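You operate a simulated robot arm through the tools that you are given. There is no shell and no other tool. Be economical: measure what you need, move in short steps, check, and stop when the job is done.

You are at the controls of a simulated two-armed robot. One attempt, no reset.

TASK
Stack the test block that says "1 mA" from the left bench table on top of the test block marked "3 mA". Take the labelled meter from the left bench table and leave it on the front of the steel bench. Pick up the slim meter from the number thirty-seven table patch with one hand, pass it to the other hand and put it on the number twelve table patch. Put the 60 A grey relay from the left bench table on top of the red wire reel. Open the bottom workbench drawer, take the 5 m yellow coil from the top of the wooden crate and leave it in the inside of the bottom workbench drawer and shut the drawer again. Stack the box marked "screws" from the end of the cable table by the rails on top of the box that says "seals". Take the probe and leave it on the booklet on the right bench table. Press the test button three times. Put two of the green cartridges from the top of the packing table on the left bench table. Take the grey small meter from the steel tray and put it on the orange batch tray. Any order will do.

The check looks at the end state, three seconds after you hand in, the way a careful person would. Anything else that was tipped, shoved, dropped, spilled or broken makes it a failure. Lids that push on must go on centred and level and be pressed home; caps that screw on are set level and turned clockwise until they are tight.

THE ROBOT
Two 7-joint arms with two-finger parallel grippers on one trunk, on a base that drives. Base frame: it is fixed to the floor where the robot stands at the start and does not move with it; the origin is under the middle of the robot, x ahead of it, y to its left, z up; the surface under the hand at the start is at about z = 660. Readings come in mm, rad, newtons and seconds.
The left shoulder is at the start at [50, 158, 1008], the right one opposite. With the tool pointing down near the work surface each hand reaches from about 160 to 660 mm from the robot's upright axis, wherever it stands, measured 20 degrees to its own side. Places, roughly: booklet [500, -2750, 750]; bottom workbench drawer [-2100, 2800, 300]; front of the steel bench (34x18 cm) [-2000, -2900, 800]; green cartridge [-2000, -750, 750]; grey relay [500, 1000, 750]; inside of the bottom workbench drawer [-2100, 2800, 200]; labelled meter [500, -500, 750]; left bench table (220x18 cm) [480, 340, 660]; number twelve table patch (29x18 cm) [480, -580, 660]; orange batch tray [-2000, -4750, 750]; probe [500, -2500, 750]; red wire reel (6x6x5 cm) [500, 400, 700]; slim meter [500, -1250, 750]; small blue box, small red box, small yellow box [-2000, 2250, 750]; small meter [-2000, -2500, 1000]; test block [500, 0, 750]; test button [-2000, 1600, 900]; yellow coil [1250, 3000, 500]. Payload 3.91 kg a hand.
The TCP of each hand is the grasp point between the finger pads, 30 mm short of the fingertips. In the tool frame z runs along the fingers and y along their closing line. The gripper opens to 110 mm. The fingers are 20 mm wide and 10 mm thick; the gripper's body (48 by 112 mm) begins 55 mm behind the TCP.
Orientation is told as [roll, pitch, yaw] about the base's x, y, z axes, in that order, counted from this pose: with the fingers straight down and closing along the base's y, the tool's x points along the base's -x, its y along +y and its z along -z.

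THE INTERFACE
- The arms move only by the tool drive_tool. It takes "left_deltas", "right_deltas" or both (then of equal length, played together; a hand with none holds still); each is a list of rows, each an object (a shift or turn left out is 0, a gripper value left out holds the last) with "linear": the shift along the tool's x, y, z in mm, a list of three; "rotation": the turn, a rotation vector about the tool's x, y, z in degrees, a list of three; "gripper": the gripper command, from -1 (shut) to 1 (fully open), values between in proportion. In form: [{"linear": [tx, ty, tz], "rotation": [wx, wy, wz], "gripper": gripper}, ...]. A call has 1 to 12 rows; each row shifts and turns the commanded pose from where the row before left it, along the tool's axes as they then stand. Rows are played at 5 a second. More than 50 mm and 0.15 rad between two rows, or a gripper value outside its range, and nothing of the call is played. Where a pose cannot be reached the arm comes as near as it can. A force on the tool above 40 N (or 10 N above the force at the start of the call, whichever is more), or a blocked arm, ends the call early, and 0.2 s more pass. Each finger travels about 153 mm/s and halts on what it meets, pressing with about 38 N; the grip force reading is that of the motor and also rises with nothing between the fingers. The clock runs only during rows and for 0.2 s after the last one: add rows that do not move to give the fingers time. It gives the time, the measured TCP pose, the force on the tool (base axes), the opening and the grip force at its end, in the units of the frame above (readings bear some noise), with the torque about the TCP (base axes, N m) and any sound that the robot's microphone picked up.
- Cameras (640 x 400 px; columns grow to the right, rows downward): "scene" is now at [123.4, 15.6, 1139.5]; the picture's right is [0.18, -0.98, 0.00], its down [-0.62, -0.11, -0.77] and it looks along [0.76, 0.14, -0.64] (base axes); focal length 214 px, centre (320, 200). "left" rides on the left gripper at [73, -17, -103] in its tool frame; the picture's right is [0.23, 0.97, 0.00], its down [-0.76, 0.18, -0.62] and it looks along [-0.61, 0.14, 0.78] (tool axes); focal length 222 px, centre (320, 200). "right" rides on the right gripper at [72, 17, -103] in its tool frame; the picture's right is [-0.23, 0.97, 0.00], its down [-0.76, -0.18, -0.62] and it looks along [-0.61, -0.14, 0.78] (tool axes); focal length 222 px, centre (320, 200). There is no depth. A picture from a camera that has moved, and an enlarged one, comes with that camera's place and axes in the base frame and with its lens.
- camera(camera): a new picture of that camera. The clock stands still meanwhile.
- slide_trunk(by): slides the trunk up (or, below 0, down) by that many mm; the arms and the scene camera ride with it, the base frame stays. It gives what a move gives, with no picture.
- steer(legs): drives the robot by 1 to 6 legs, each [ahead, turn to the left] in mm and rad, along the robot's own axes; the way and the turn of a leg run together, so that a leg with both is an arc; at most 1500 mm and 3.142 rad a leg. The arms and the cameras ride along, it lands a little off, and it stops where it bumps. It gives what a move gives.
- aim_head(pan, tilt): turns the head with the scene camera to pan (to the left, within 1.396 rad either way) and tilt (down, from -0.506 to 1.204), counted from straight ahead of the robot. It gives what a move gives.
- inspect(camera, box): a new picture of the part [left, top, right, bottom] of that camera's present view, enlarged. The clock stands still meanwhile.
- close_job(): hands the job in; it is judged then, once.

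Go step by step. Nothing tells you exact positions but the pictures and the camera data: compare them with the known pose of the tool, close in by small moves and look again before you grip or let go. The budget is 567 turns and 370 pictures, counting those below and the enlarged ones. Unless the task says otherwise, let go and move clear before handing in.

The tools are called by a JSON object that holds its "op" and its "data". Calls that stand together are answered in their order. drive_tool: Moves the arms, as the interface text tells. Its arguments: {"type":"object","properties":{"left_deltas":{"type":"array","items":{"type":"object","properties":{"linear":{"type":"array","items":{"type":"number"}},"rotation":{"type":"array","items":{"type":"number"}},"gripper":{"type":"number"}}}},"right_deltas":{"type":"array","items":{"type":"object","properties":{"linear":{"type":"array","items":{"type":"number"}},"rotation":{"type":"array","items":{"type":"number"}},"gripper":{"type":"number"}}}}},"required":[]} The other tools are called the same way: slide_trunk (by) slides the trunk up or down; steer (legs) drives the base; aim_head (pan, tilt) turns the head that bears the scene camera; camera (camera) takes a picture; inspect (camera, box) takes an enlarged picture of a part of a camera's view; close_job () hands the job in.

At the start:

```text
t: 0.0
left_tool_pos: [356.2, 190.5, 974.0]
left_tool_rot: [-0.002, 0.001, 0.001]
left_contact_force: [0.7, -0.5, 0.5]
left_moment: [0.0, -0.01, -0.01]
left_opening: 109.7
left_grip_force: 0.1
right_tool_pos: [460.3, -93.9, 947.1]
right_tool_rot: [0.001, -0.003, 0.0]
right_contact_force: [0.0, 0.6, 0.4]
right_moment: [0.01, -0.02, 0.0]
right_opening: 109.8
right_grip_force: 0.1
trunk travel left (down, up): [-250.0, 232.0]
robot x, y, heading: [0.0, -2.4, -0.002]
head pan, tilt: [0.18, 0.688]
```

scene: 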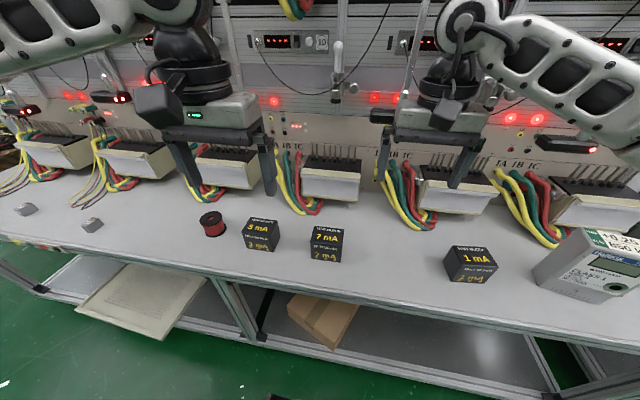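
right: 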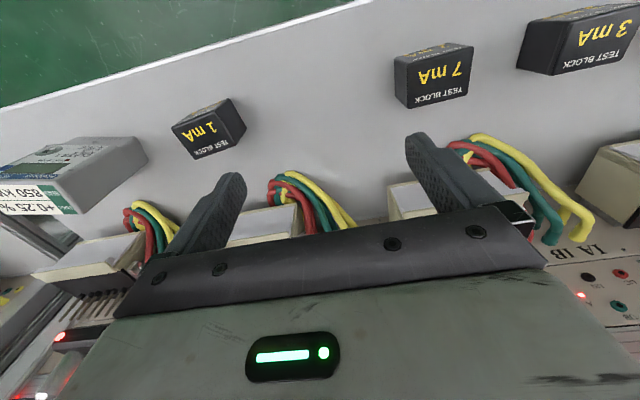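
left: 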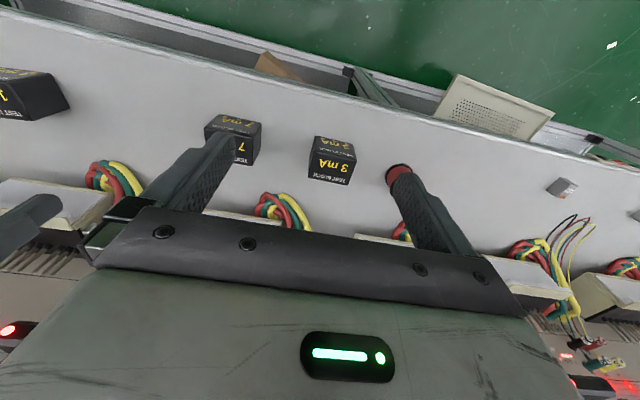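

The three test blocks, the red reel, two grey relays and a labelled meter are on the bench in front. I'll look around and zoom in before moving.

{"op": "inspect", "data": {"camera": "scene", "box": [180, 180, 400, 300]}}

{"op": "inspect", "data": {"camera": "scene", "box": [420, 200, 640, 320]}}

{"op": "inspect", "data": {"camera": "scene", "box": [0, 160, 160, 260]}}

```text
2.91 times, centred on (290, 240) of scene
camera zoom: at [123.4, 15.6, 1139.5], right [0.18, -0.98, 0.0], down [-0.62, -0.11, -0.77], along [0.76, 0.14, -0.64], focal length 624 px, centre (407, 84)
```

zoom: 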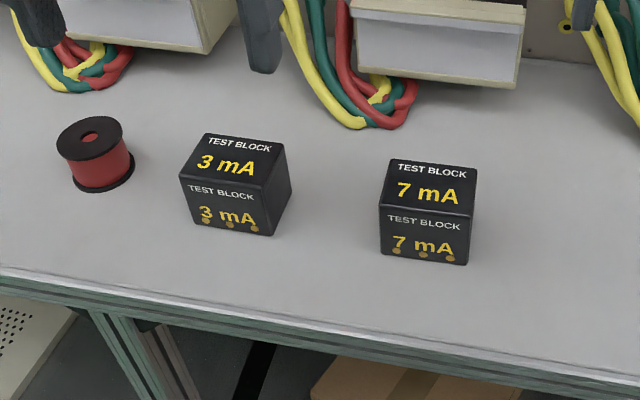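

```text
2.91 times, centred on (530, 260) of scene
camera zoom: at [123.4, 15.6, 1139.5], right [0.18, -0.98, 0.0], down [-0.62, -0.11, -0.77], along [0.76, 0.14, -0.64], focal length 624 px, centre (-291, 26)
```

zoom: 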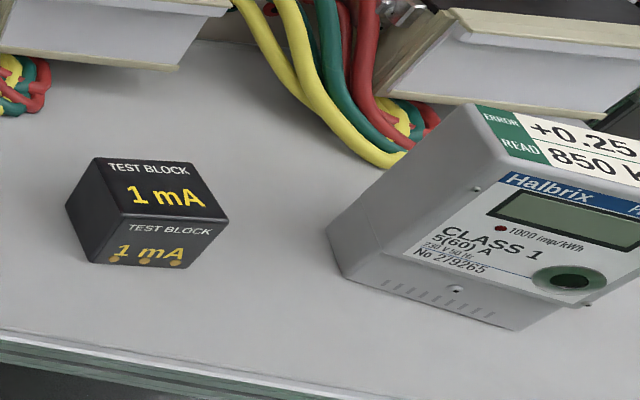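

```text
4.00 times, centred on (80, 210) of scene
camera zoom: at [123.4, 15.6, 1139.5], right [0.18, -0.98, 0.0], down [-0.62, -0.11, -0.77], along [0.76, 0.14, -0.64], focal length 858 px, centre (1280, 160)
```

zoom: 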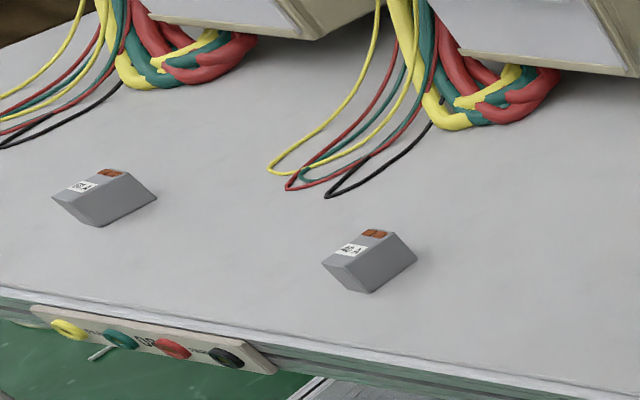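

The 1 mA block is near (482,-279), roughly 70x58 mm with a few degrees of yaw. I'll move the right hand above it and look from the wrist camera.

{"op": "drive_tool", "data": {"right_deltas": [{"linear": [-4.4, -37, 23]}, {"linear": [-4.4, -37, 23]}, {"linear": [-4.4, -37, 23]}, {"linear": [-4.4, -37, 23]}, {"linear": [-4.4, -37, 23], "rotation": [0, 0, -8]}]}}

{"op": "camera", "data": {"camera": "right"}}

{"op": "camera", "data": {"camera": "scene"}}

```text
t: 1.2
left_tool_pos: [356.2, 190.5, 973.3]
left_tool_rot: [0.001, -0.001, -0.001]
left_contact_force: [0.3, 0.2, 0.1]
left_moment: [-0.01, -0.01, 0.0]
left_opening: 110.1
left_grip_force: 0.0
right_tool_pos: [482.3, -281.0, 836.0]
right_tool_rot: [0.001, -0.001, 0.142]
right_contact_force: [0.1, 0.6, 0.1]
right_moment: [0.01, 0.0, -0.03]
right_opening: 110.2
right_grip_force: 0.1
trunk travel left (down, up): [-250.0, 232.0]
robot x, y, heading: [-2.7, 2.1, -0.0]
head pan, tilt: [0.18, 0.688]
```

```text
363 pictures are left
camera right: at [407.4, -274.4, 940.2], right [0.09, 1.0, 0.0], down [0.78, -0.07, 0.62], along [0.62, -0.06, -0.78], focal length 222 px, centre (320, 200)
```

right: 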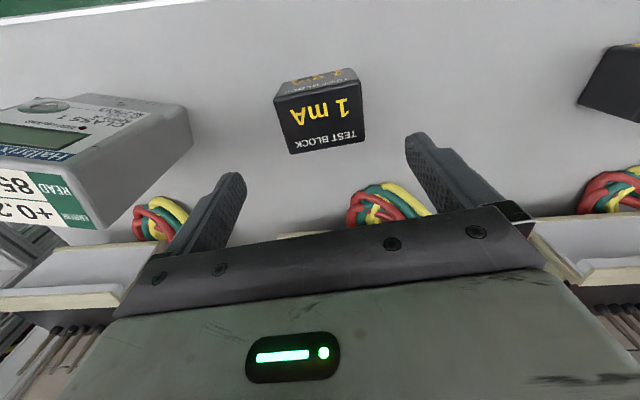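

```text
362 pictures are left
camera scene: at [123.4, 15.5, 1139.6], right [0.18, -0.98, 0.0], down [-0.62, -0.11, -0.77], along [0.76, 0.14, -0.64], focal length 214 px, centre (320, 200)
```

scene: 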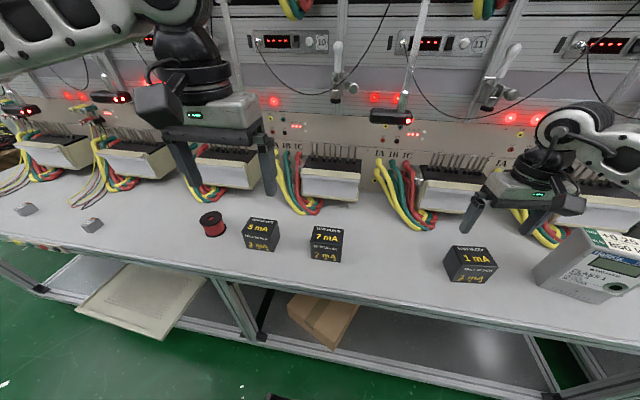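

The block lies centred under the hand, about 75 mm wide. I'll descend straight down and grip it.

{"op": "drive_tool", "data": {"right_deltas": [{"linear": [0, 0, 46], "rotation": [0, 0, 2]}, {"linear": [0, 0, 46]}, {"linear": [0, 0, 42]}, {"gripper": -1}, {"gripper": -1}, {"gripper": -1}]}}

{"op": "camera", "data": {"camera": "right"}}

```text
t: 2.6
left_tool_pos: [356.1, 189.6, 973.7]
left_tool_rot: [-0.001, 0.0, 0.001]
left_contact_force: [0.0, 0.5, -0.3]
left_moment: [0.0, 0.03, -0.03]
left_opening: 110.0
left_grip_force: 0.0
right_tool_pos: [480.0, -277.1, 699.2]
right_tool_rot: [0.0, 0.0, 0.104]
right_contact_force: [0.1, -0.3, 0.0]
right_moment: [0.01, -0.01, -0.02]
right_opening: 79.7
right_grip_force: 37.3
trunk travel left (down, up): [-250.0, 232.0]
robot x, y, heading: [0.8, 1.6, -0.001]
head pan, tilt: [0.18, 0.688]
```

```text
361 pictures are left
camera right: at [406.7, -269.5, 804.3], right [0.12, 0.99, 0.0], down [0.78, -0.1, 0.62], along [0.62, -0.08, -0.78], focal length 222 px, centre (320, 200)
```

right: 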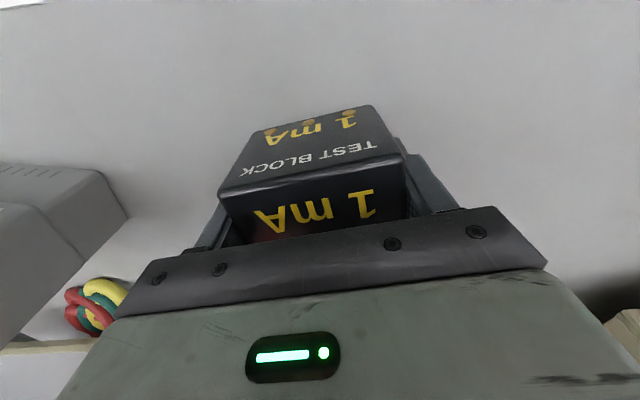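

Gripped, with a 79.7 mm opening. I'll lift it, then drive the base left about 520 mm so the hand comes over the 3 mA block.

{"op": "drive_tool", "data": {"right_deltas": [{"linear": [0, 0, -45]}, {"linear": [0, 0, -45]}, {"linear": [0, 0, -50]}]}}

{"op": "steer", "data": {"legs": [[0, 1.571], [521, 0], [0, -1.571]]}}

{"op": "camera", "data": {"camera": "right"}}

{"op": "camera", "data": {"camera": "scene"}}

```text
t: 3.4
left_tool_pos: [356.1, 190.9, 973.4]
left_tool_rot: [-0.001, 0.0, 0.001]
left_contact_force: [0.5, 0.5, -0.1]
left_moment: [0.01, 0.0, 0.0]
left_opening: 110.0
left_grip_force: 0.0
right_tool_pos: [479.1, -278.1, 840.7]
right_tool_rot: [0.001, 0.001, 0.106]
right_contact_force: [-0.1, 0.3, -4.0]
right_moment: [0.01, -0.02, -0.02]
right_opening: 79.7
right_grip_force: 37.9
trunk travel left (down, up): [-250.0, 232.0]
robot x, y, heading: [-3.4, -1.6, 0.001]
head pan, tilt: [0.18, 0.688]
```

```text
t: 14.1
left_tool_pos: [338.4, 731.8, 974.5]
left_tool_rot: [-0.001, -0.001, 0.041]
left_contact_force: [0.5, -0.9, -1.0]
left_moment: [0.02, -0.03, -0.03]
left_opening: 110.0
left_grip_force: 0.1
right_tool_pos: [479.1, 269.4, 841.6]
right_tool_rot: [-0.001, 0.0, 0.144]
right_contact_force: [-0.9, 0.3, -2.4]
right_moment: [0.01, 0.02, 0.01]
right_opening: 79.7
right_grip_force: 38.1
trunk travel left (down, up): [-250.0, 232.0]
robot x, y, heading: [-12.7, 531.0, 0.039]
head pan, tilt: [0.18, 0.688]
```

```text
360 pictures are left
camera right: at [405.5, 275.9, 945.0], right [0.09, 1.0, 0.0], down [0.78, -0.07, 0.62], along [0.62, -0.05, -0.78], focal length 222 px, centre (320, 200)
```

right: 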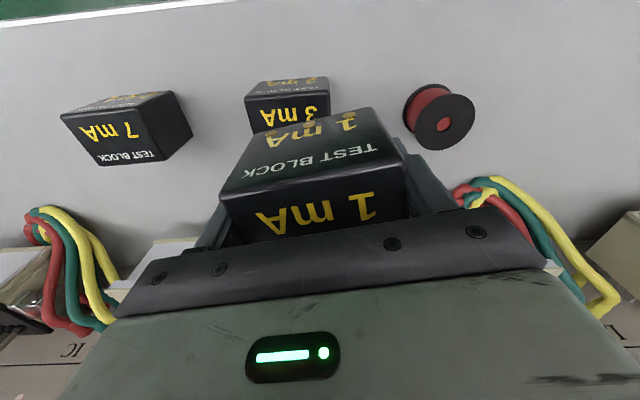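

```text
359 pictures are left
camera scene: at [112.0, 549.0, 1139.5], right [0.22, -0.98, 0.0], down [-0.62, -0.14, -0.77], along [0.75, 0.17, -0.64], focal length 214 px, centre (320, 200)
```

scene: 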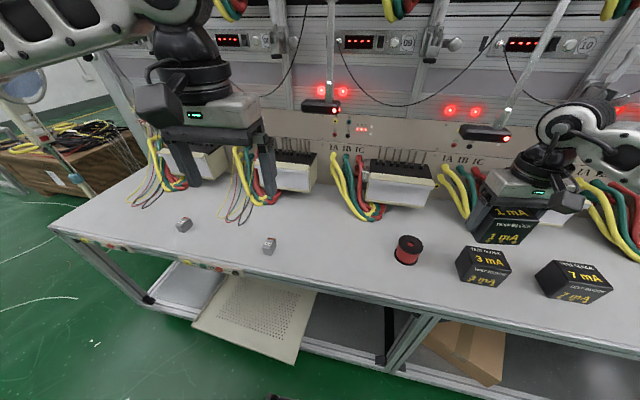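

{"op": "inspect", "data": {"camera": "right", "box": [220, 60, 380, 160]}}

{"op": "inspect", "data": {"camera": "scene", "box": [380, 180, 620, 330]}}

```text
4.00 times, centred on (300, 110) of right
camera zoom: at [405.5, 275.9, 945.0], right [0.09, 1.0, 0.0], down [0.78, -0.07, 0.62], along [0.62, -0.05, -0.78], focal length 888 px, centre (400, 560)
```

zoom: 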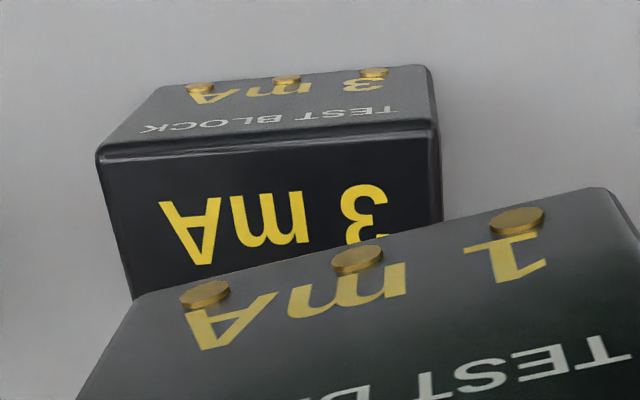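

```text
2.67 times, centred on (500, 255) of scene
camera zoom: at [112.0, 549.0, 1139.5], right [0.22, -0.98, 0.0], down [-0.62, -0.14, -0.77], along [0.75, 0.17, -0.64], focal length 572 px, centre (-160, 53)
```

zoom: 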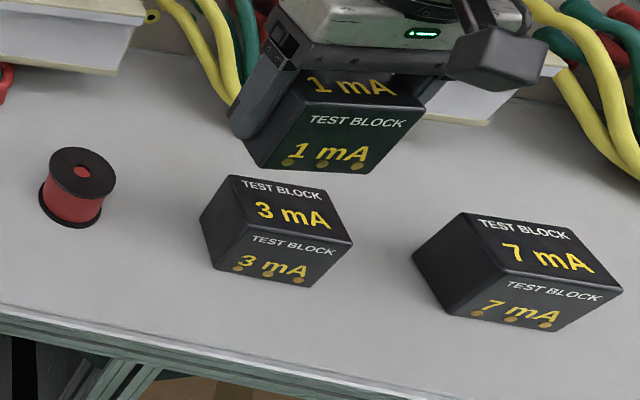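

The 3 mA block's top centre is at about (479,242,730). I'll align the yaw and position, then check before lowering.

{"op": "drive_tool", "data": {"right_deltas": [{"rotation": [0, 0, 4.2]}, {"rotation": [0, 0, 4.2]}, {"linear": [1, -27, 0]}, {"linear": [0, 0, 40]}]}}

{"op": "camera", "data": {"camera": "right"}}

{"op": "inspect", "data": {"camera": "scene", "box": [400, 180, 560, 300]}}

```text
t: 15.1
left_tool_pos: [337.4, 732.5, 973.2]
left_tool_rot: [-0.001, 0.0, 0.039]
left_contact_force: [0.8, 0.2, -0.2]
left_moment: [0.01, -0.02, -0.01]
left_opening: 109.9
left_grip_force: 0.0
right_tool_pos: [477.9, 243.7, 798.0]
right_tool_rot: [0.0, 0.001, -0.003]
right_contact_force: [0.2, 0.4, -3.7]
right_moment: [0.03, 0.02, 0.0]
right_opening: 79.9
right_grip_force: 37.5
trunk travel left (down, up): [-250.0, 232.0]
robot x, y, heading: [-11.1, 528.9, 0.04]
head pan, tilt: [0.18, 0.688]
```

```text
356 pictures are left
camera right: at [406.0, 260.2, 903.0], right [0.23, 0.97, 0.0], down [0.76, -0.18, 0.62], along [0.61, -0.14, -0.78], focal length 222 px, centre (320, 200)
```

right: 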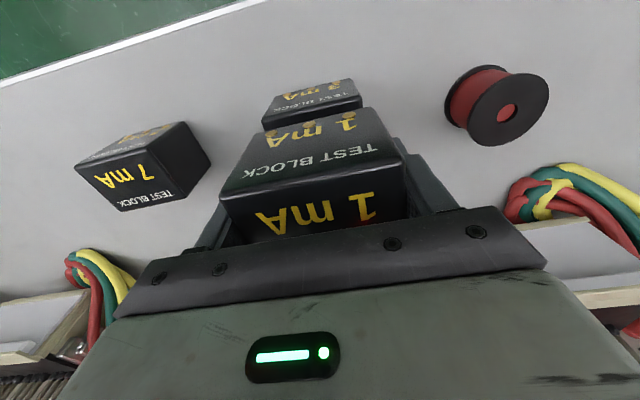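

```text
3.33 times, centred on (480, 240) of scene
camera zoom: at [112.0, 548.9, 1139.5], right [0.22, -0.98, 0.0], down [-0.62, -0.14, -0.77], along [0.75, 0.17, -0.64], focal length 715 px, centre (-213, 67)
```

zoom: 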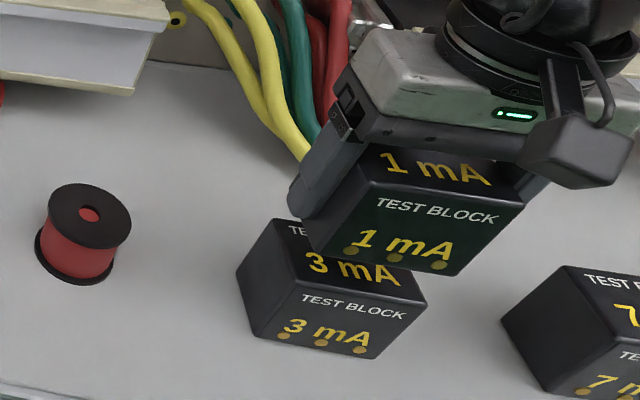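

Front-right corners of both blocks line up within a millimetre. Lowering onto the block until contact.

{"op": "drive_tool", "data": {"right_deltas": [{"linear": [0, 0, 15]}, {"linear": [0, 0, 10]}, {"linear": [0, 0, 3]}, {"linear": [0, 0, 0]}]}}

{"op": "inspect", "data": {"camera": "scene", "box": [400, 180, 560, 300]}}

```text
t: 16.1
left_tool_pos: [337.4, 731.6, 973.5]
left_tool_rot: [0.0, 0.0, 0.04]
left_contact_force: [-0.1, -0.7, -0.9]
left_moment: [0.01, -0.04, 0.02]
left_opening: 110.1
left_grip_force: 0.1
right_tool_pos: [478.6, 244.3, 771.9]
right_tool_rot: [-0.001, 0.0, -0.001]
right_contact_force: [-0.1, 0.4, -3.3]
right_moment: [0.0, 0.0, 0.01]
right_opening: 79.9
right_grip_force: 38.3
trunk travel left (down, up): [-250.0, 232.0]
robot x, y, heading: [-10.6, 529.5, 0.039]
head pan, tilt: [0.18, 0.688]
```

```text
3.33 times, centred on (480, 240) of scene
camera zoom: at [112.0, 549.0, 1139.5], right [0.22, -0.98, 0.0], down [-0.62, -0.14, -0.77], along [0.75, 0.17, -0.64], focal length 715 px, centre (-213, 67)
```

zoom: 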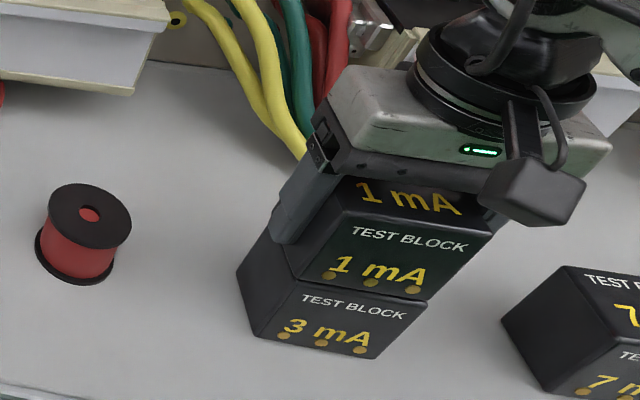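

{"op": "drive_tool", "data": {"right_deltas": [{"linear": [0, 0, 1.5]}, {"linear": [0, 0, 1]}, {"linear": [0, 0, 1]}, {"linear": [0, 0, 0]}]}}

```text
t: 17.1
left_tool_pos: [337.6, 732.3, 973.1]
left_tool_rot: [0.001, 0.001, 0.041]
left_contact_force: [0.0, -0.1, -0.5]
left_moment: [-0.01, 0.01, 0.02]
left_opening: 110.0
left_grip_force: 0.1
right_tool_pos: [477.3, 242.6, 770.4]
right_tool_rot: [0.001, -0.002, -0.001]
right_contact_force: [-2.4, 0.9, 4.7]
right_moment: [-0.11, 0.31, -0.04]
right_opening: 79.6
right_grip_force: 38.1
trunk travel left (down, up): [-250.0, 232.0]
robot x, y, heading: [-8.6, 531.5, 0.04]
head pan, tilt: [0.18, 0.688]
```

Contact is made; I'll release and rise.

{"op": "drive_tool", "data": {"right_deltas": [{"gripper": 0.5}, {"gripper": 0.7}, {"gripper": 1}, {"linear": [0, 0, -45]}, {"linear": [0, 0, -50]}, {"linear": [0, 0, -50]}]}}

{"op": "inspect", "data": {"camera": "scene", "box": [400, 180, 560, 300]}}

{"op": "inspect", "data": {"camera": "scene", "box": [140, 190, 300, 290]}}

```text
t: 18.5
left_tool_pos: [337.3, 732.4, 974.1]
left_tool_rot: [0.001, 0.0, 0.038]
left_contact_force: [0.6, 0.7, -0.2]
left_moment: [0.0, 0.04, 0.01]
left_opening: 109.8
left_grip_force: 0.0
right_tool_pos: [476.9, 242.2, 918.2]
right_tool_rot: [0.0, 0.0, -0.002]
right_contact_force: [0.1, 0.3, 0.2]
right_moment: [0.0, 0.03, -0.03]
right_opening: 110.1
right_grip_force: 0.0
trunk travel left (down, up): [-250.0, 232.0]
robot x, y, heading: [-11.8, 527.5, 0.039]
head pan, tilt: [0.18, 0.688]
```

```text
3.33 times, centred on (480, 240) of scene
camera zoom: at [111.7, 549.3, 1139.5], right [0.22, -0.98, 0.0], down [-0.62, -0.14, -0.77], along [0.75, 0.17, -0.64], focal length 715 px, centre (-213, 67)
```

zoom: 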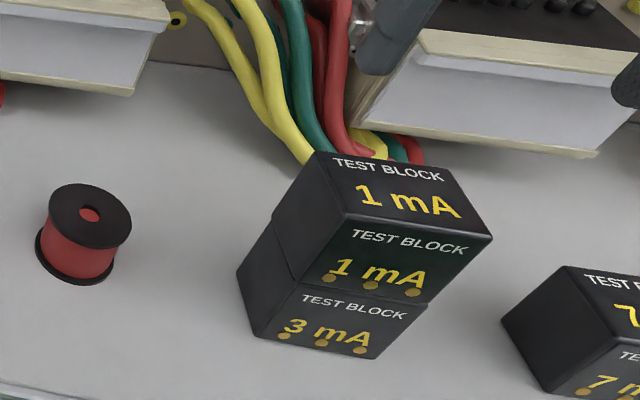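

```text
4.00 times, centred on (220, 240) of scene
camera zoom: at [111.7, 549.3, 1139.5], right [0.22, -0.98, 0.0], down [-0.62, -0.14, -0.77], along [0.75, 0.17, -0.64], focal length 858 px, centre (720, 40)
```

zoom: 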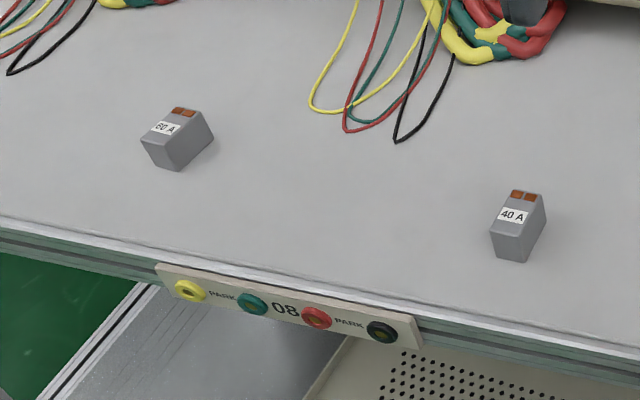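

Stack is good. The 60 A relay is the left one at about (452,1037); the reel top is at about (494,402). I'll drive left so the left hand is above the relay.

{"op": "steer", "data": {"legs": [[0, 1.532], [325, 0], [0, -1.571]]}}

{"op": "drive_tool", "data": {"left_deltas": [{"linear": [-35, 0, 10]}, {"linear": [-35, 0, 40]}, {"linear": [-30, 0, 40]}]}}

{"op": "camera", "data": {"camera": "left"}}

{"op": "camera", "data": {"camera": "scene"}}

```text
t: 28.3
left_tool_pos: [343.9, 1036.7, 973.4]
left_tool_rot: [0.0, 0.0, -0.011]
left_contact_force: [0.9, 0.1, -0.4]
left_moment: [0.0, -0.03, -0.03]
left_opening: 109.9
left_grip_force: 0.1
right_tool_pos: [458.9, 539.3, 917.1]
right_tool_rot: [0.0, 0.0, -0.055]
right_contact_force: [0.5, -0.2, -0.3]
right_moment: [-0.01, 0.02, 0.0]
right_opening: 109.9
right_grip_force: 0.1
trunk travel left (down, up): [-250.0, 232.0]
robot x, y, heading: [-15.3, 853.6, -0.015]
head pan, tilt: [0.18, 0.688]
```

```text
refused: row 2 steps farther than a row can; nothing moved
```

```text
351 pictures are left
camera left: at [272.0, 1018.4, 1076.2], right [-0.22, 0.98, 0.0], down [0.76, 0.17, 0.62], along [0.61, 0.13, -0.78], focal length 222 px, centre (320, 200)
```

left: 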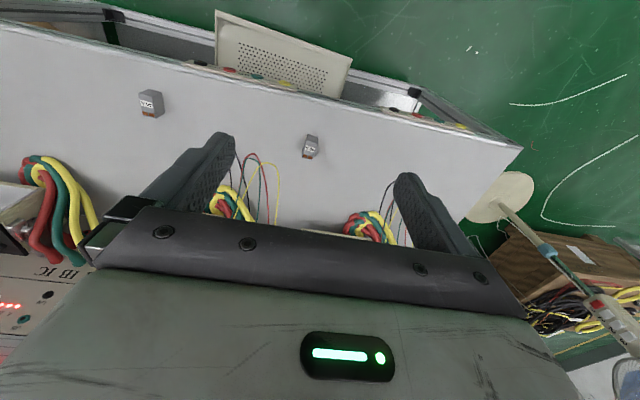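

```text
350 pictures are left
camera scene: at [109.3, 864.5, 1139.5], right [0.17, -0.99, 0.0], down [-0.63, -0.11, -0.77], along [0.76, 0.13, -0.64], focal length 214 px, centre (320, 200)
```

scene: 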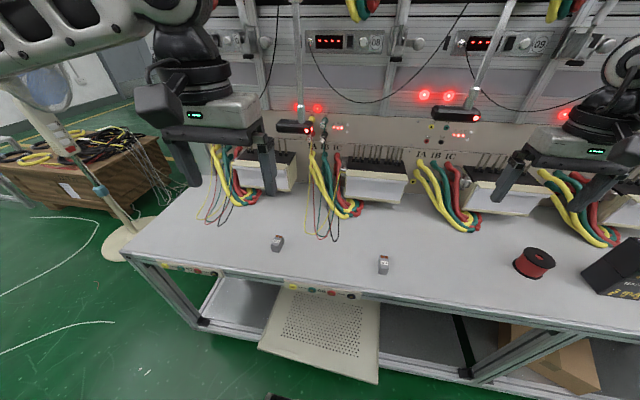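

{"op": "drive_tool", "data": {"left_deltas": [{"linear": [-28, 0.5, 34]}, {"linear": [-28, 0.5, 34]}, {"linear": [-28, 0.5, 34]}, {"linear": [-28, 0.5, 34]}]}}

{"op": "inspect", "data": {"camera": "left", "box": [240, 50, 400, 150]}}

{"op": "inspect", "data": {"camera": "scene", "box": [230, 210, 340, 280]}}

```text
t: 29.3
left_tool_pos: [457.3, 1036.6, 834.8]
left_tool_rot: [0.0, -0.001, -0.01]
left_contact_force: [0.0, -0.3, 0.3]
left_moment: [-0.01, 0.0, -0.04]
left_opening: 109.9
left_grip_force: 0.1
right_tool_pos: [458.2, 538.7, 916.0]
right_tool_rot: [0.0, 0.001, -0.055]
right_contact_force: [-0.3, -1.1, -0.7]
right_moment: [-0.03, 0.0, 0.02]
right_opening: 110.2
right_grip_force: 0.2
trunk travel left (down, up): [-250.0, 232.0]
robot x, y, heading: [-15.5, 850.7, -0.015]
head pan, tilt: [0.18, 0.688]
```

```text
4.00 times, centred on (320, 100) of left
camera zoom: at [384.9, 1017.7, 937.7], right [-0.22, 0.98, 0.0], down [0.76, 0.17, 0.62], along [0.61, 0.14, -0.78], focal length 888 px, centre (320, 600)
```

zoom: 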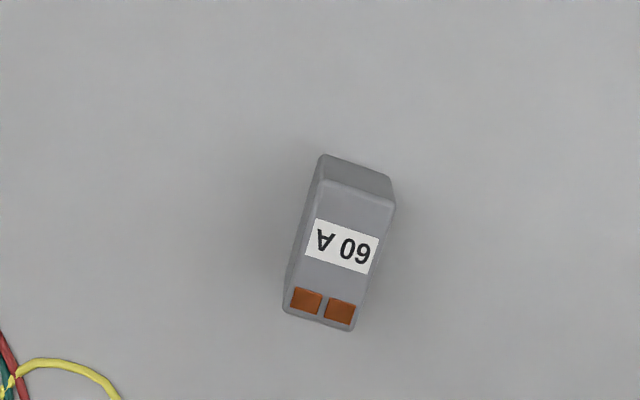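

```text
5.71 times, centred on (285, 245) of scene
camera zoom: at [109.4, 864.6, 1139.5], right [0.17, -0.99, 0.0], down [-0.63, -0.11, -0.77], along [0.76, 0.13, -0.64], focal length 1226 px, centre (520, -57)
```

zoom: 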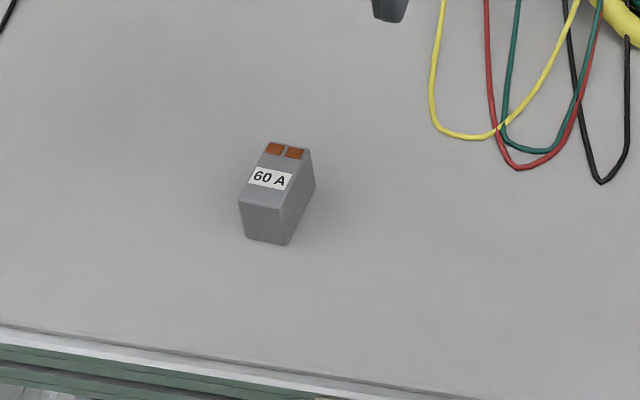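

The 60 A relay is centred at about (461.5,1040.5), 24 mm wide, yaw -5°. Descending and gripping.

{"op": "drive_tool", "data": {"left_deltas": [{"linear": [-4.2, 4, 45], "rotation": [0, 0, 4.5]}, {"linear": [0, 0, 48]}, {"linear": [0, 0, 47]}, {"gripper": -1}, {"gripper": -1}, {"gripper": -1}, {"gripper": -1}]}}

{"op": "camera", "data": {"camera": "left"}}

```text
t: 30.9
left_tool_pos: [463.5, 1038.8, 699.7]
left_tool_rot: [0.001, 0.001, -0.088]
left_contact_force: [-0.4, 0.0, 0.4]
left_moment: [0.0, 0.01, 0.01]
left_opening: 20.9
left_grip_force: 38.4
right_tool_pos: [459.5, 539.3, 916.2]
right_tool_rot: [-0.001, 0.001, -0.052]
right_contact_force: [-0.9, -0.4, -0.5]
right_moment: [-0.02, 0.02, 0.0]
right_opening: 109.9
right_grip_force: 0.1
trunk travel left (down, up): [-250.0, 232.0]
robot x, y, heading: [-14.7, 849.5, -0.011]
head pan, tilt: [0.18, 0.688]
```

```text
347 pictures are left
camera left: at [390.4, 1027.2, 800.3], right [-0.14, 0.99, 0.0], down [0.77, 0.11, 0.62], along [0.62, 0.09, -0.78], focal length 222 px, centre (320, 200)
```

left: 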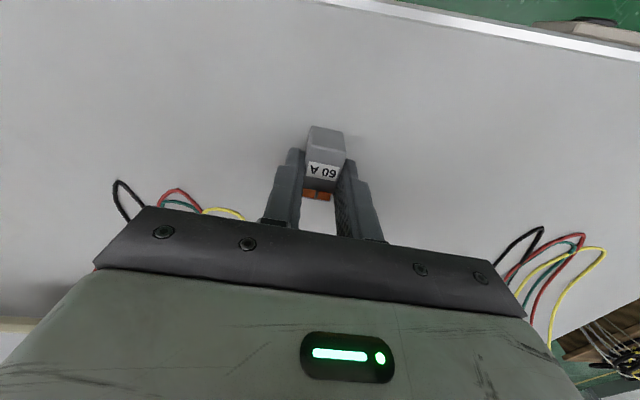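

Gripped. I'll lift it high so it clears the block stack, then drive back right toward the reel.

{"op": "drive_tool", "data": {"left_deltas": [{"linear": [0, 0, -48]}, {"linear": [0, 0, -48]}, {"linear": [0, 0, -48]}, {"linear": [0, 0, -48]}, {"linear": [0, 0, -48]}]}}

{"op": "steer", "data": {"legs": [[0, -1.556], [640, 0], [0, 1.571]]}}

{"op": "camera", "data": {"camera": "left"}}

{"op": "camera", "data": {"camera": "scene"}}

```text
t: 32.1
left_tool_pos: [459.9, 1042.1, 937.1]
left_tool_rot: [-0.001, 0.0, -0.09]
left_contact_force: [0.5, -1.3, -0.9]
left_moment: [-0.01, 0.0, 0.0]
left_opening: 20.6
left_grip_force: 38.4
right_tool_pos: [458.2, 539.6, 916.1]
right_tool_rot: [-0.002, 0.002, -0.054]
right_contact_force: [0.0, -0.6, 0.2]
right_moment: [-0.01, -0.03, 0.0]
right_opening: 109.8
right_grip_force: 0.0
trunk travel left (down, up): [-250.0, 232.0]
robot x, y, heading: [-13.7, 849.3, -0.012]
head pan, tilt: [0.18, 0.688]
```

```text
t: 43.2
left_tool_pos: [461.6, 421.3, 937.2]
left_tool_rot: [-0.001, -0.002, -0.081]
left_contact_force: [0.0, 0.9, 0.3]
left_moment: [-0.01, 0.0, -0.04]
left_opening: 20.9
left_grip_force: 37.8
right_tool_pos: [464.6, -82.7, 917.1]
right_tool_rot: [-0.001, -0.001, -0.046]
right_contact_force: [0.7, 0.2, 0.4]
right_moment: [-0.02, 0.03, 0.0]
right_opening: 110.3
right_grip_force: 0.1
trunk travel left (down, up): [-250.0, 232.0]
robot x, y, heading: [-10.2, 220.7, -0.001]
head pan, tilt: [0.18, 0.688]
```

```text
346 pictures are left
camera left: at [388.1, 407.7, 1038.0], right [-0.15, 0.99, 0.0], down [0.77, 0.12, 0.62], along [0.62, 0.09, -0.78], focal length 222 px, centre (320, 200)
```

left: 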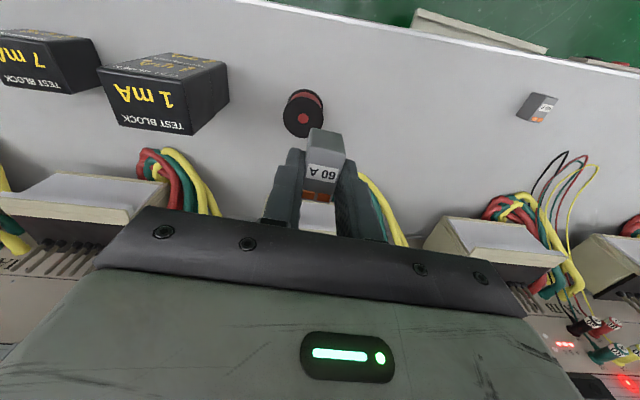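

```text
345 pictures are left
camera scene: at [111.8, 239.2, 1139.5], right [0.18, -0.98, 0.0], down [-0.63, -0.11, -0.77], along [0.76, 0.14, -0.64], focal length 214 px, centre (320, 200)
```

scene: 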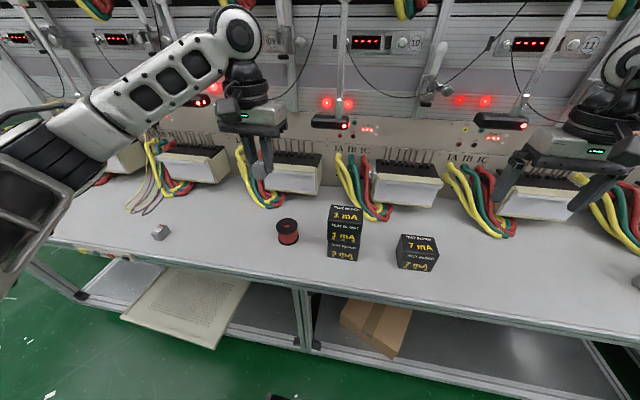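

{"op": "drive_tool", "data": {"left_deltas": [{"linear": [-20, -9, 0]}, {"linear": [-19, -9.2, 0]}, {"linear": [0, 0, 45]}, {"linear": [0, 0, 45]}, {"linear": [0, 0, 40]}]}}

{"op": "inspect", "data": {"camera": "left", "box": [220, 60, 420, 200]}}

{"op": "inspect", "data": {"camera": "scene", "box": [220, 160, 380, 270]}}

```text
t: 44.4
left_tool_pos: [500.0, 399.5, 807.3]
left_tool_rot: [0.001, 0.002, -0.08]
left_contact_force: [0.4, -0.4, -0.9]
left_moment: [0.01, 0.02, -0.04]
left_opening: 20.6
left_grip_force: 37.6
right_tool_pos: [464.6, -81.8, 916.7]
right_tool_rot: [0.0, 0.0, -0.045]
right_contact_force: [0.1, 0.3, 0.1]
right_moment: [0.0, 0.0, -0.02]
right_opening: 109.9
right_grip_force: 0.1
trunk travel left (down, up): [-250.0, 232.0]
robot x, y, heading: [-12.4, 223.3, -0.003]
head pan, tilt: [0.18, 0.688]
```

```text
2.86 times, centred on (320, 130) of left
camera zoom: at [426.8, 386.3, 907.6], right [-0.15, 0.99, 0.0], down [0.77, 0.12, 0.62], along [0.62, 0.09, -0.78], focal length 635 px, centre (320, 400)
```

zoom: 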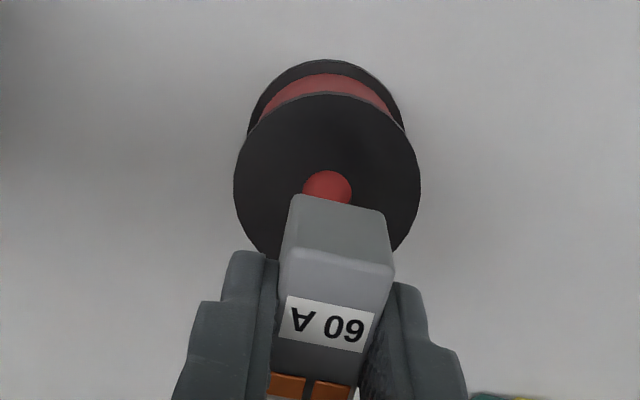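

```text
3.64 times, centred on (300, 215) of scene
camera zoom: at [111.9, 239.2, 1139.6], right [0.18, -0.98, 0.0], down [-0.63, -0.11, -0.77], along [0.76, 0.14, -0.64], focal length 780 px, centre (393, 146)
```

zoom: 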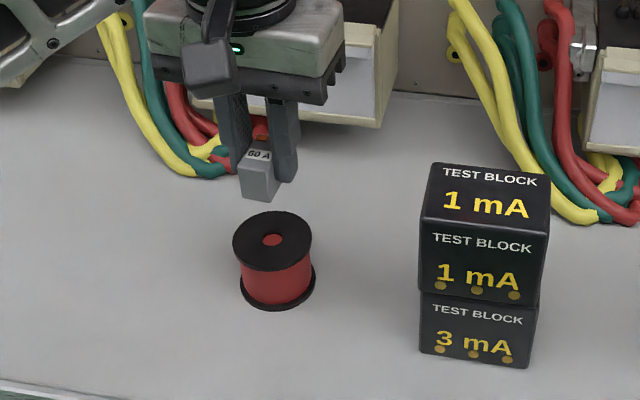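

{"op": "drive_tool", "data": {"left_deltas": [{"linear": [0, 2.5, 25]}, {"linear": [0, 0, 25]}, {"linear": [0, 0, 5]}, {"linear": [0, 0, 2]}, {"linear": [0, 0, 2]}, {"linear": [0, 0, 0]}]}}

{"op": "inspect", "data": {"camera": "scene", "box": [220, 160, 380, 270]}}

```text
t: 45.8
left_tool_pos: [500.3, 402.5, 747.5]
left_tool_rot: [0.001, -0.002, -0.081]
left_contact_force: [-0.4, 0.7, 8.8]
left_moment: [0.06, 0.09, -0.03]
left_opening: 20.8
left_grip_force: 37.7
right_tool_pos: [463.4, -83.0, 916.7]
right_tool_rot: [-0.001, 0.0, -0.044]
right_contact_force: [0.0, -0.5, 0.6]
right_moment: [0.0, -0.01, 0.03]
right_opening: 109.9
right_grip_force: 0.0
trunk travel left (down, up): [-250.0, 232.0]
robot x, y, heading: [-15.7, 226.0, 0.003]
head pan, tilt: [0.18, 0.688]
```

```text
3.64 times, centred on (300, 215) of scene
camera zoom: at [111.2, 239.0, 1139.8], right [0.18, -0.98, 0.0], down [-0.62, -0.11, -0.77], along [0.76, 0.14, -0.63], focal length 780 px, centre (393, 146)
```

zoom: 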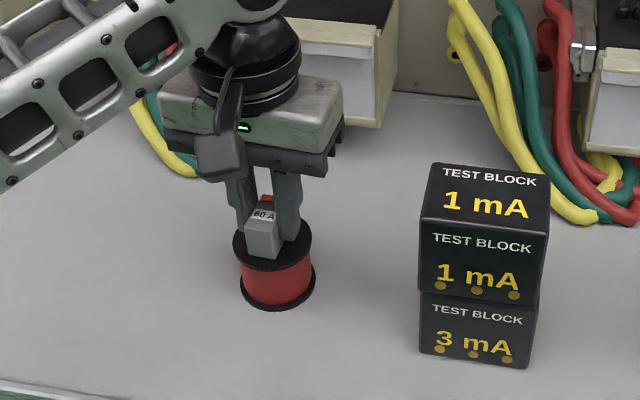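

Resting on the reel with contact. Releasing and rising.

{"op": "drive_tool", "data": {"left_deltas": [{"gripper": -0.3}, {"gripper": -0.1}, {"linear": [0, 0, -40]}, {"linear": [0, 0, -50]}, {"linear": [0, 0, -50]}, {"linear": [0, 0, -50], "gripper": 0.5}]}}

{"op": "inspect", "data": {"camera": "scene", "box": [220, 160, 380, 270]}}

```text
t: 47.2
left_tool_pos: [499.6, 403.2, 935.8]
left_tool_rot: [0.0, -0.001, -0.081]
left_contact_force: [0.2, 0.4, 0.0]
left_moment: [0.01, -0.01, -0.02]
left_opening: 82.8
left_grip_force: 0.1
right_tool_pos: [464.9, -82.4, 917.4]
right_tool_rot: [-0.002, 0.001, -0.045]
right_contact_force: [0.0, 0.5, 0.0]
right_moment: [0.0, -0.02, -0.04]
right_opening: 110.1
right_grip_force: 0.0
trunk travel left (down, up): [-250.0, 232.0]
robot x, y, heading: [-6.9, 224.5, -0.004]
head pan, tilt: [0.18, 0.688]
```

```text
3.64 times, centred on (300, 215) of scene
camera zoom: at [111.7, 239.1, 1139.5], right [0.18, -0.98, 0.0], down [-0.62, -0.11, -0.77], along [0.76, 0.14, -0.64], focal length 780 px, centre (393, 146)
```

zoom: 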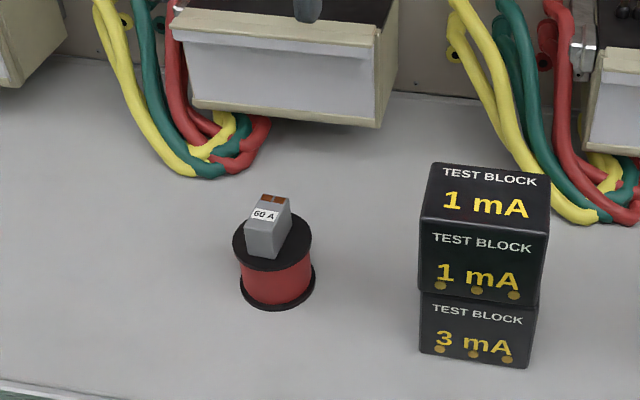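

Relay is on the reel. Next I'll drive right to see the labelled meter and patches 12 and 37.

{"op": "steer", "data": {"legs": [[0, -1.571], [680, 0], [0, 1.571]]}}

{"op": "aim_head", "data": {"pan": -0.35, "tilt": 0.688}}

{"op": "camera", "data": {"camera": "scene"}}

{"op": "camera", "data": {"camera": "right"}}

```text
t: 58.6
left_tool_pos: [503.1, -280.9, 936.8]
left_tool_rot: [0.003, 0.0, -0.069]
left_contact_force: [-0.2, -0.1, 0.5]
left_moment: [0.0, -0.04, 0.01]
left_opening: 82.5
left_grip_force: 0.1
right_tool_pos: [474.1, -767.9, 916.7]
right_tool_rot: [0.001, -0.002, -0.034]
right_contact_force: [0.7, -0.5, -0.2]
right_moment: [0.01, -0.02, -0.02]
right_opening: 110.0
right_grip_force: 0.2
trunk travel left (down, up): [-250.0, 232.0]
robot x, y, heading: [-5.5, -463.7, 0.008]
head pan, tilt: [0.18, 0.688]
```

```text
t: 59.5
left_tool_pos: [502.8, -281.2, 937.1]
left_tool_rot: [0.0, 0.002, -0.069]
left_contact_force: [-0.1, 0.9, 0.5]
left_moment: [0.01, 0.01, -0.01]
left_opening: 82.7
left_grip_force: 0.2
right_tool_pos: [473.5, -767.2, 916.5]
right_tool_rot: [-0.001, 0.0, -0.034]
right_contact_force: [-0.2, 0.0, 0.3]
right_moment: [0.01, 0.02, 0.0]
right_opening: 110.0
right_grip_force: 0.1
trunk travel left (down, up): [-250.0, 232.0]
robot x, y, heading: [-3.9, -469.1, 0.008]
head pan, tilt: [-0.351, 0.688]
```

```text
340 pictures are left
camera scene: at [113.9, -493.9, 1139.6], right [-0.34, -0.94, 0.0], down [-0.6, 0.21, -0.77], along [0.73, -0.26, -0.63], focal length 214 px, centre (320, 200)
```

scene: 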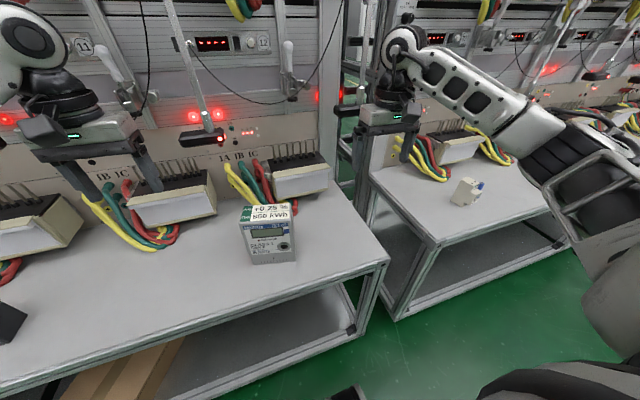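

```text
339 pictures are left
camera right: at [401.6, -748.8, 1020.7], right [0.26, 0.97, 0.0], down [0.76, -0.2, 0.62], along [0.6, -0.16, -0.78], focal length 222 px, centre (320, 200)
```

right: 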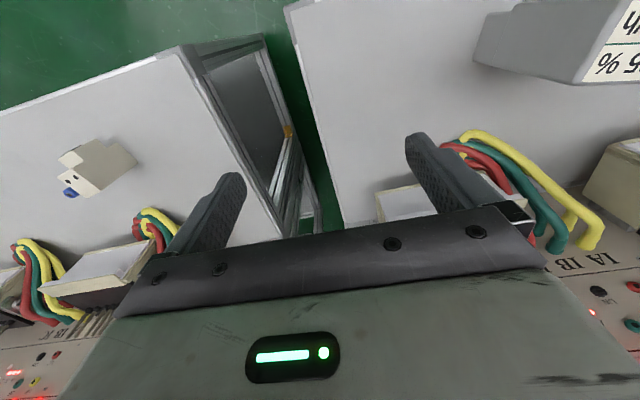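

{"op": "inspect", "data": {"camera": "scene", "box": [210, 180, 350, 280]}}

{"op": "inspect", "data": {"camera": "scene", "box": [400, 120, 560, 220]}}

{"op": "inspect", "data": {"camera": "scene", "box": [200, 20, 600, 80]}}

```text
4.00 times, centred on (280, 230) of scene
camera zoom: at [113.9, -493.9, 1139.6], right [-0.34, -0.94, 0.0], down [-0.6, 0.21, -0.77], along [0.73, -0.26, -0.63], focal length 858 px, centre (480, 80)
```

zoom: 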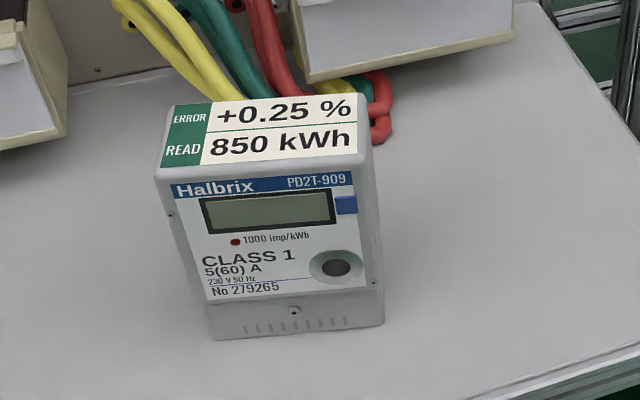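

```text
4.00 times, centred on (480, 170) of scene
camera zoom: at [113.9, -493.9, 1139.6], right [-0.34, -0.94, 0.0], down [-0.6, 0.21, -0.77], along [0.73, -0.26, -0.63], focal length 858 px, centre (-320, 320)
```

zoom: 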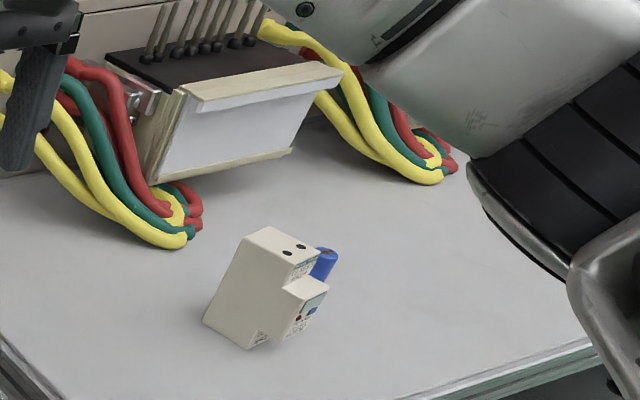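

```text
1.60 times, centred on (400, 50) of scene
camera zoom: at [113.9, -493.9, 1139.6], right [-0.34, -0.94, 0.0], down [-0.6, 0.21, -0.77], along [0.73, -0.26, -0.63], focal length 343 px, centre (192, 440)
```

zoom: 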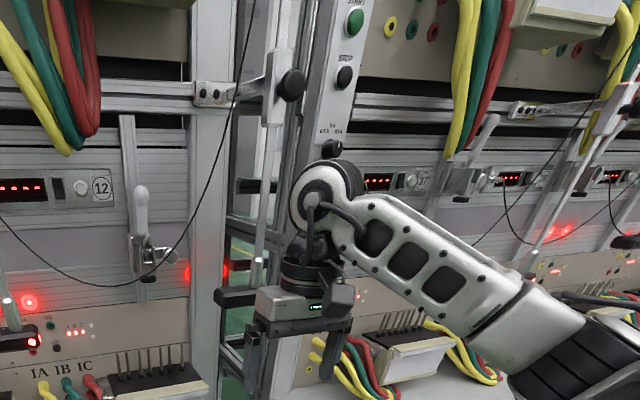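

The labelled meter stands upright at about (491,-501) on station 12, and the slim meter is at station 37, near (490,-1165). I'll do the slim meter first, driving right for a closer look.

{"op": "steer", "data": {"legs": [[0, -1.579], [430, 0], [0, 1.571]]}}

{"op": "camera", "data": {"camera": "scene"}}

{"op": "camera", "data": {"camera": "right"}}

```text
t: 69.8
left_tool_pos: [504.0, -732.4, 936.6]
left_tool_rot: [0.0, 0.0, -0.128]
left_contact_force: [-0.4, 1.3, -0.6]
left_moment: [-0.01, -0.02, -0.04]
left_opening: 82.4
left_grip_force: 0.1
right_tool_pos: [448.9, -1217.6, 917.0]
right_tool_rot: [0.0, 0.0, -0.093]
right_contact_force: [0.2, -0.4, 0.0]
right_moment: [0.02, 0.0, -0.04]
right_opening: 109.8
right_grip_force: 0.0
trunk travel left (down, up): [-250.0, 232.0]
robot x, y, heading: [-19.3, -890.4, -0.05]
head pan, tilt: [-0.351, 0.688]
```

```text
335 pictures are left
camera scene: at [104.8, -923.2, 1139.6], right [-0.39, -0.92, 0.0], down [-0.58, 0.25, -0.77], along [0.71, -0.3, -0.63], focal length 214 px, centre (320, 200)
```

scene: 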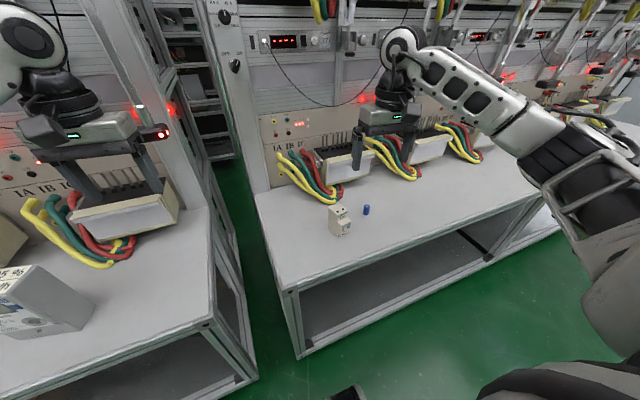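

```text
334 pictures are left
camera right: at [377.7, -1193.8, 1020.6], right [0.32, 0.95, 0.0], down [0.74, -0.25, 0.62], along [0.59, -0.2, -0.78], focal length 222 px, centre (320, 200)
```

right: 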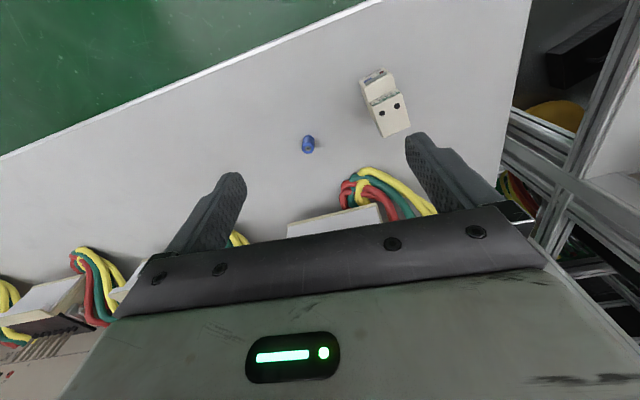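

{"op": "inspect", "data": {"camera": "scene", "box": [310, 180, 390, 250]}}

{"op": "inspect", "data": {"camera": "right", "box": [280, 50, 440, 170]}}

```text
5.71 times, centred on (350, 215) of scene
camera zoom: at [104.8, -923.2, 1139.6], right [-0.39, -0.92, 0.0], down [-0.58, 0.25, -0.77], along [0.71, -0.3, -0.63], focal length 1226 px, centre (149, 114)
```

zoom: 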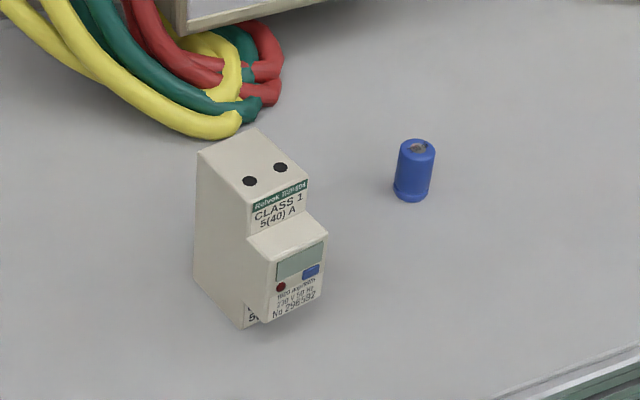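

```text
3.33 times, centred on (360, 110) of right
camera zoom: at [377.7, -1193.8, 1020.6], right [0.32, 0.95, 0.0], down [0.74, -0.25, 0.62], along [0.59, -0.2, -0.78], focal length 740 px, centre (187, 500)
```

zoom: 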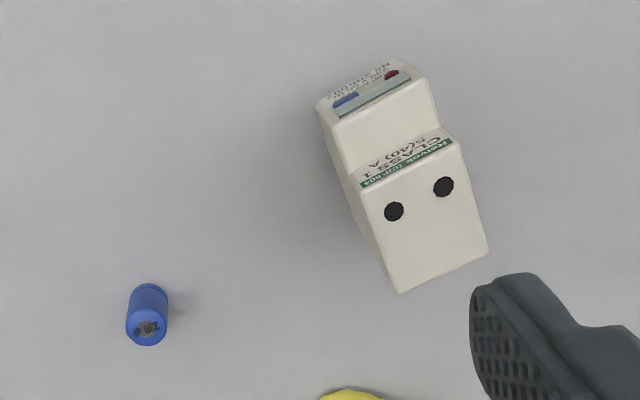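

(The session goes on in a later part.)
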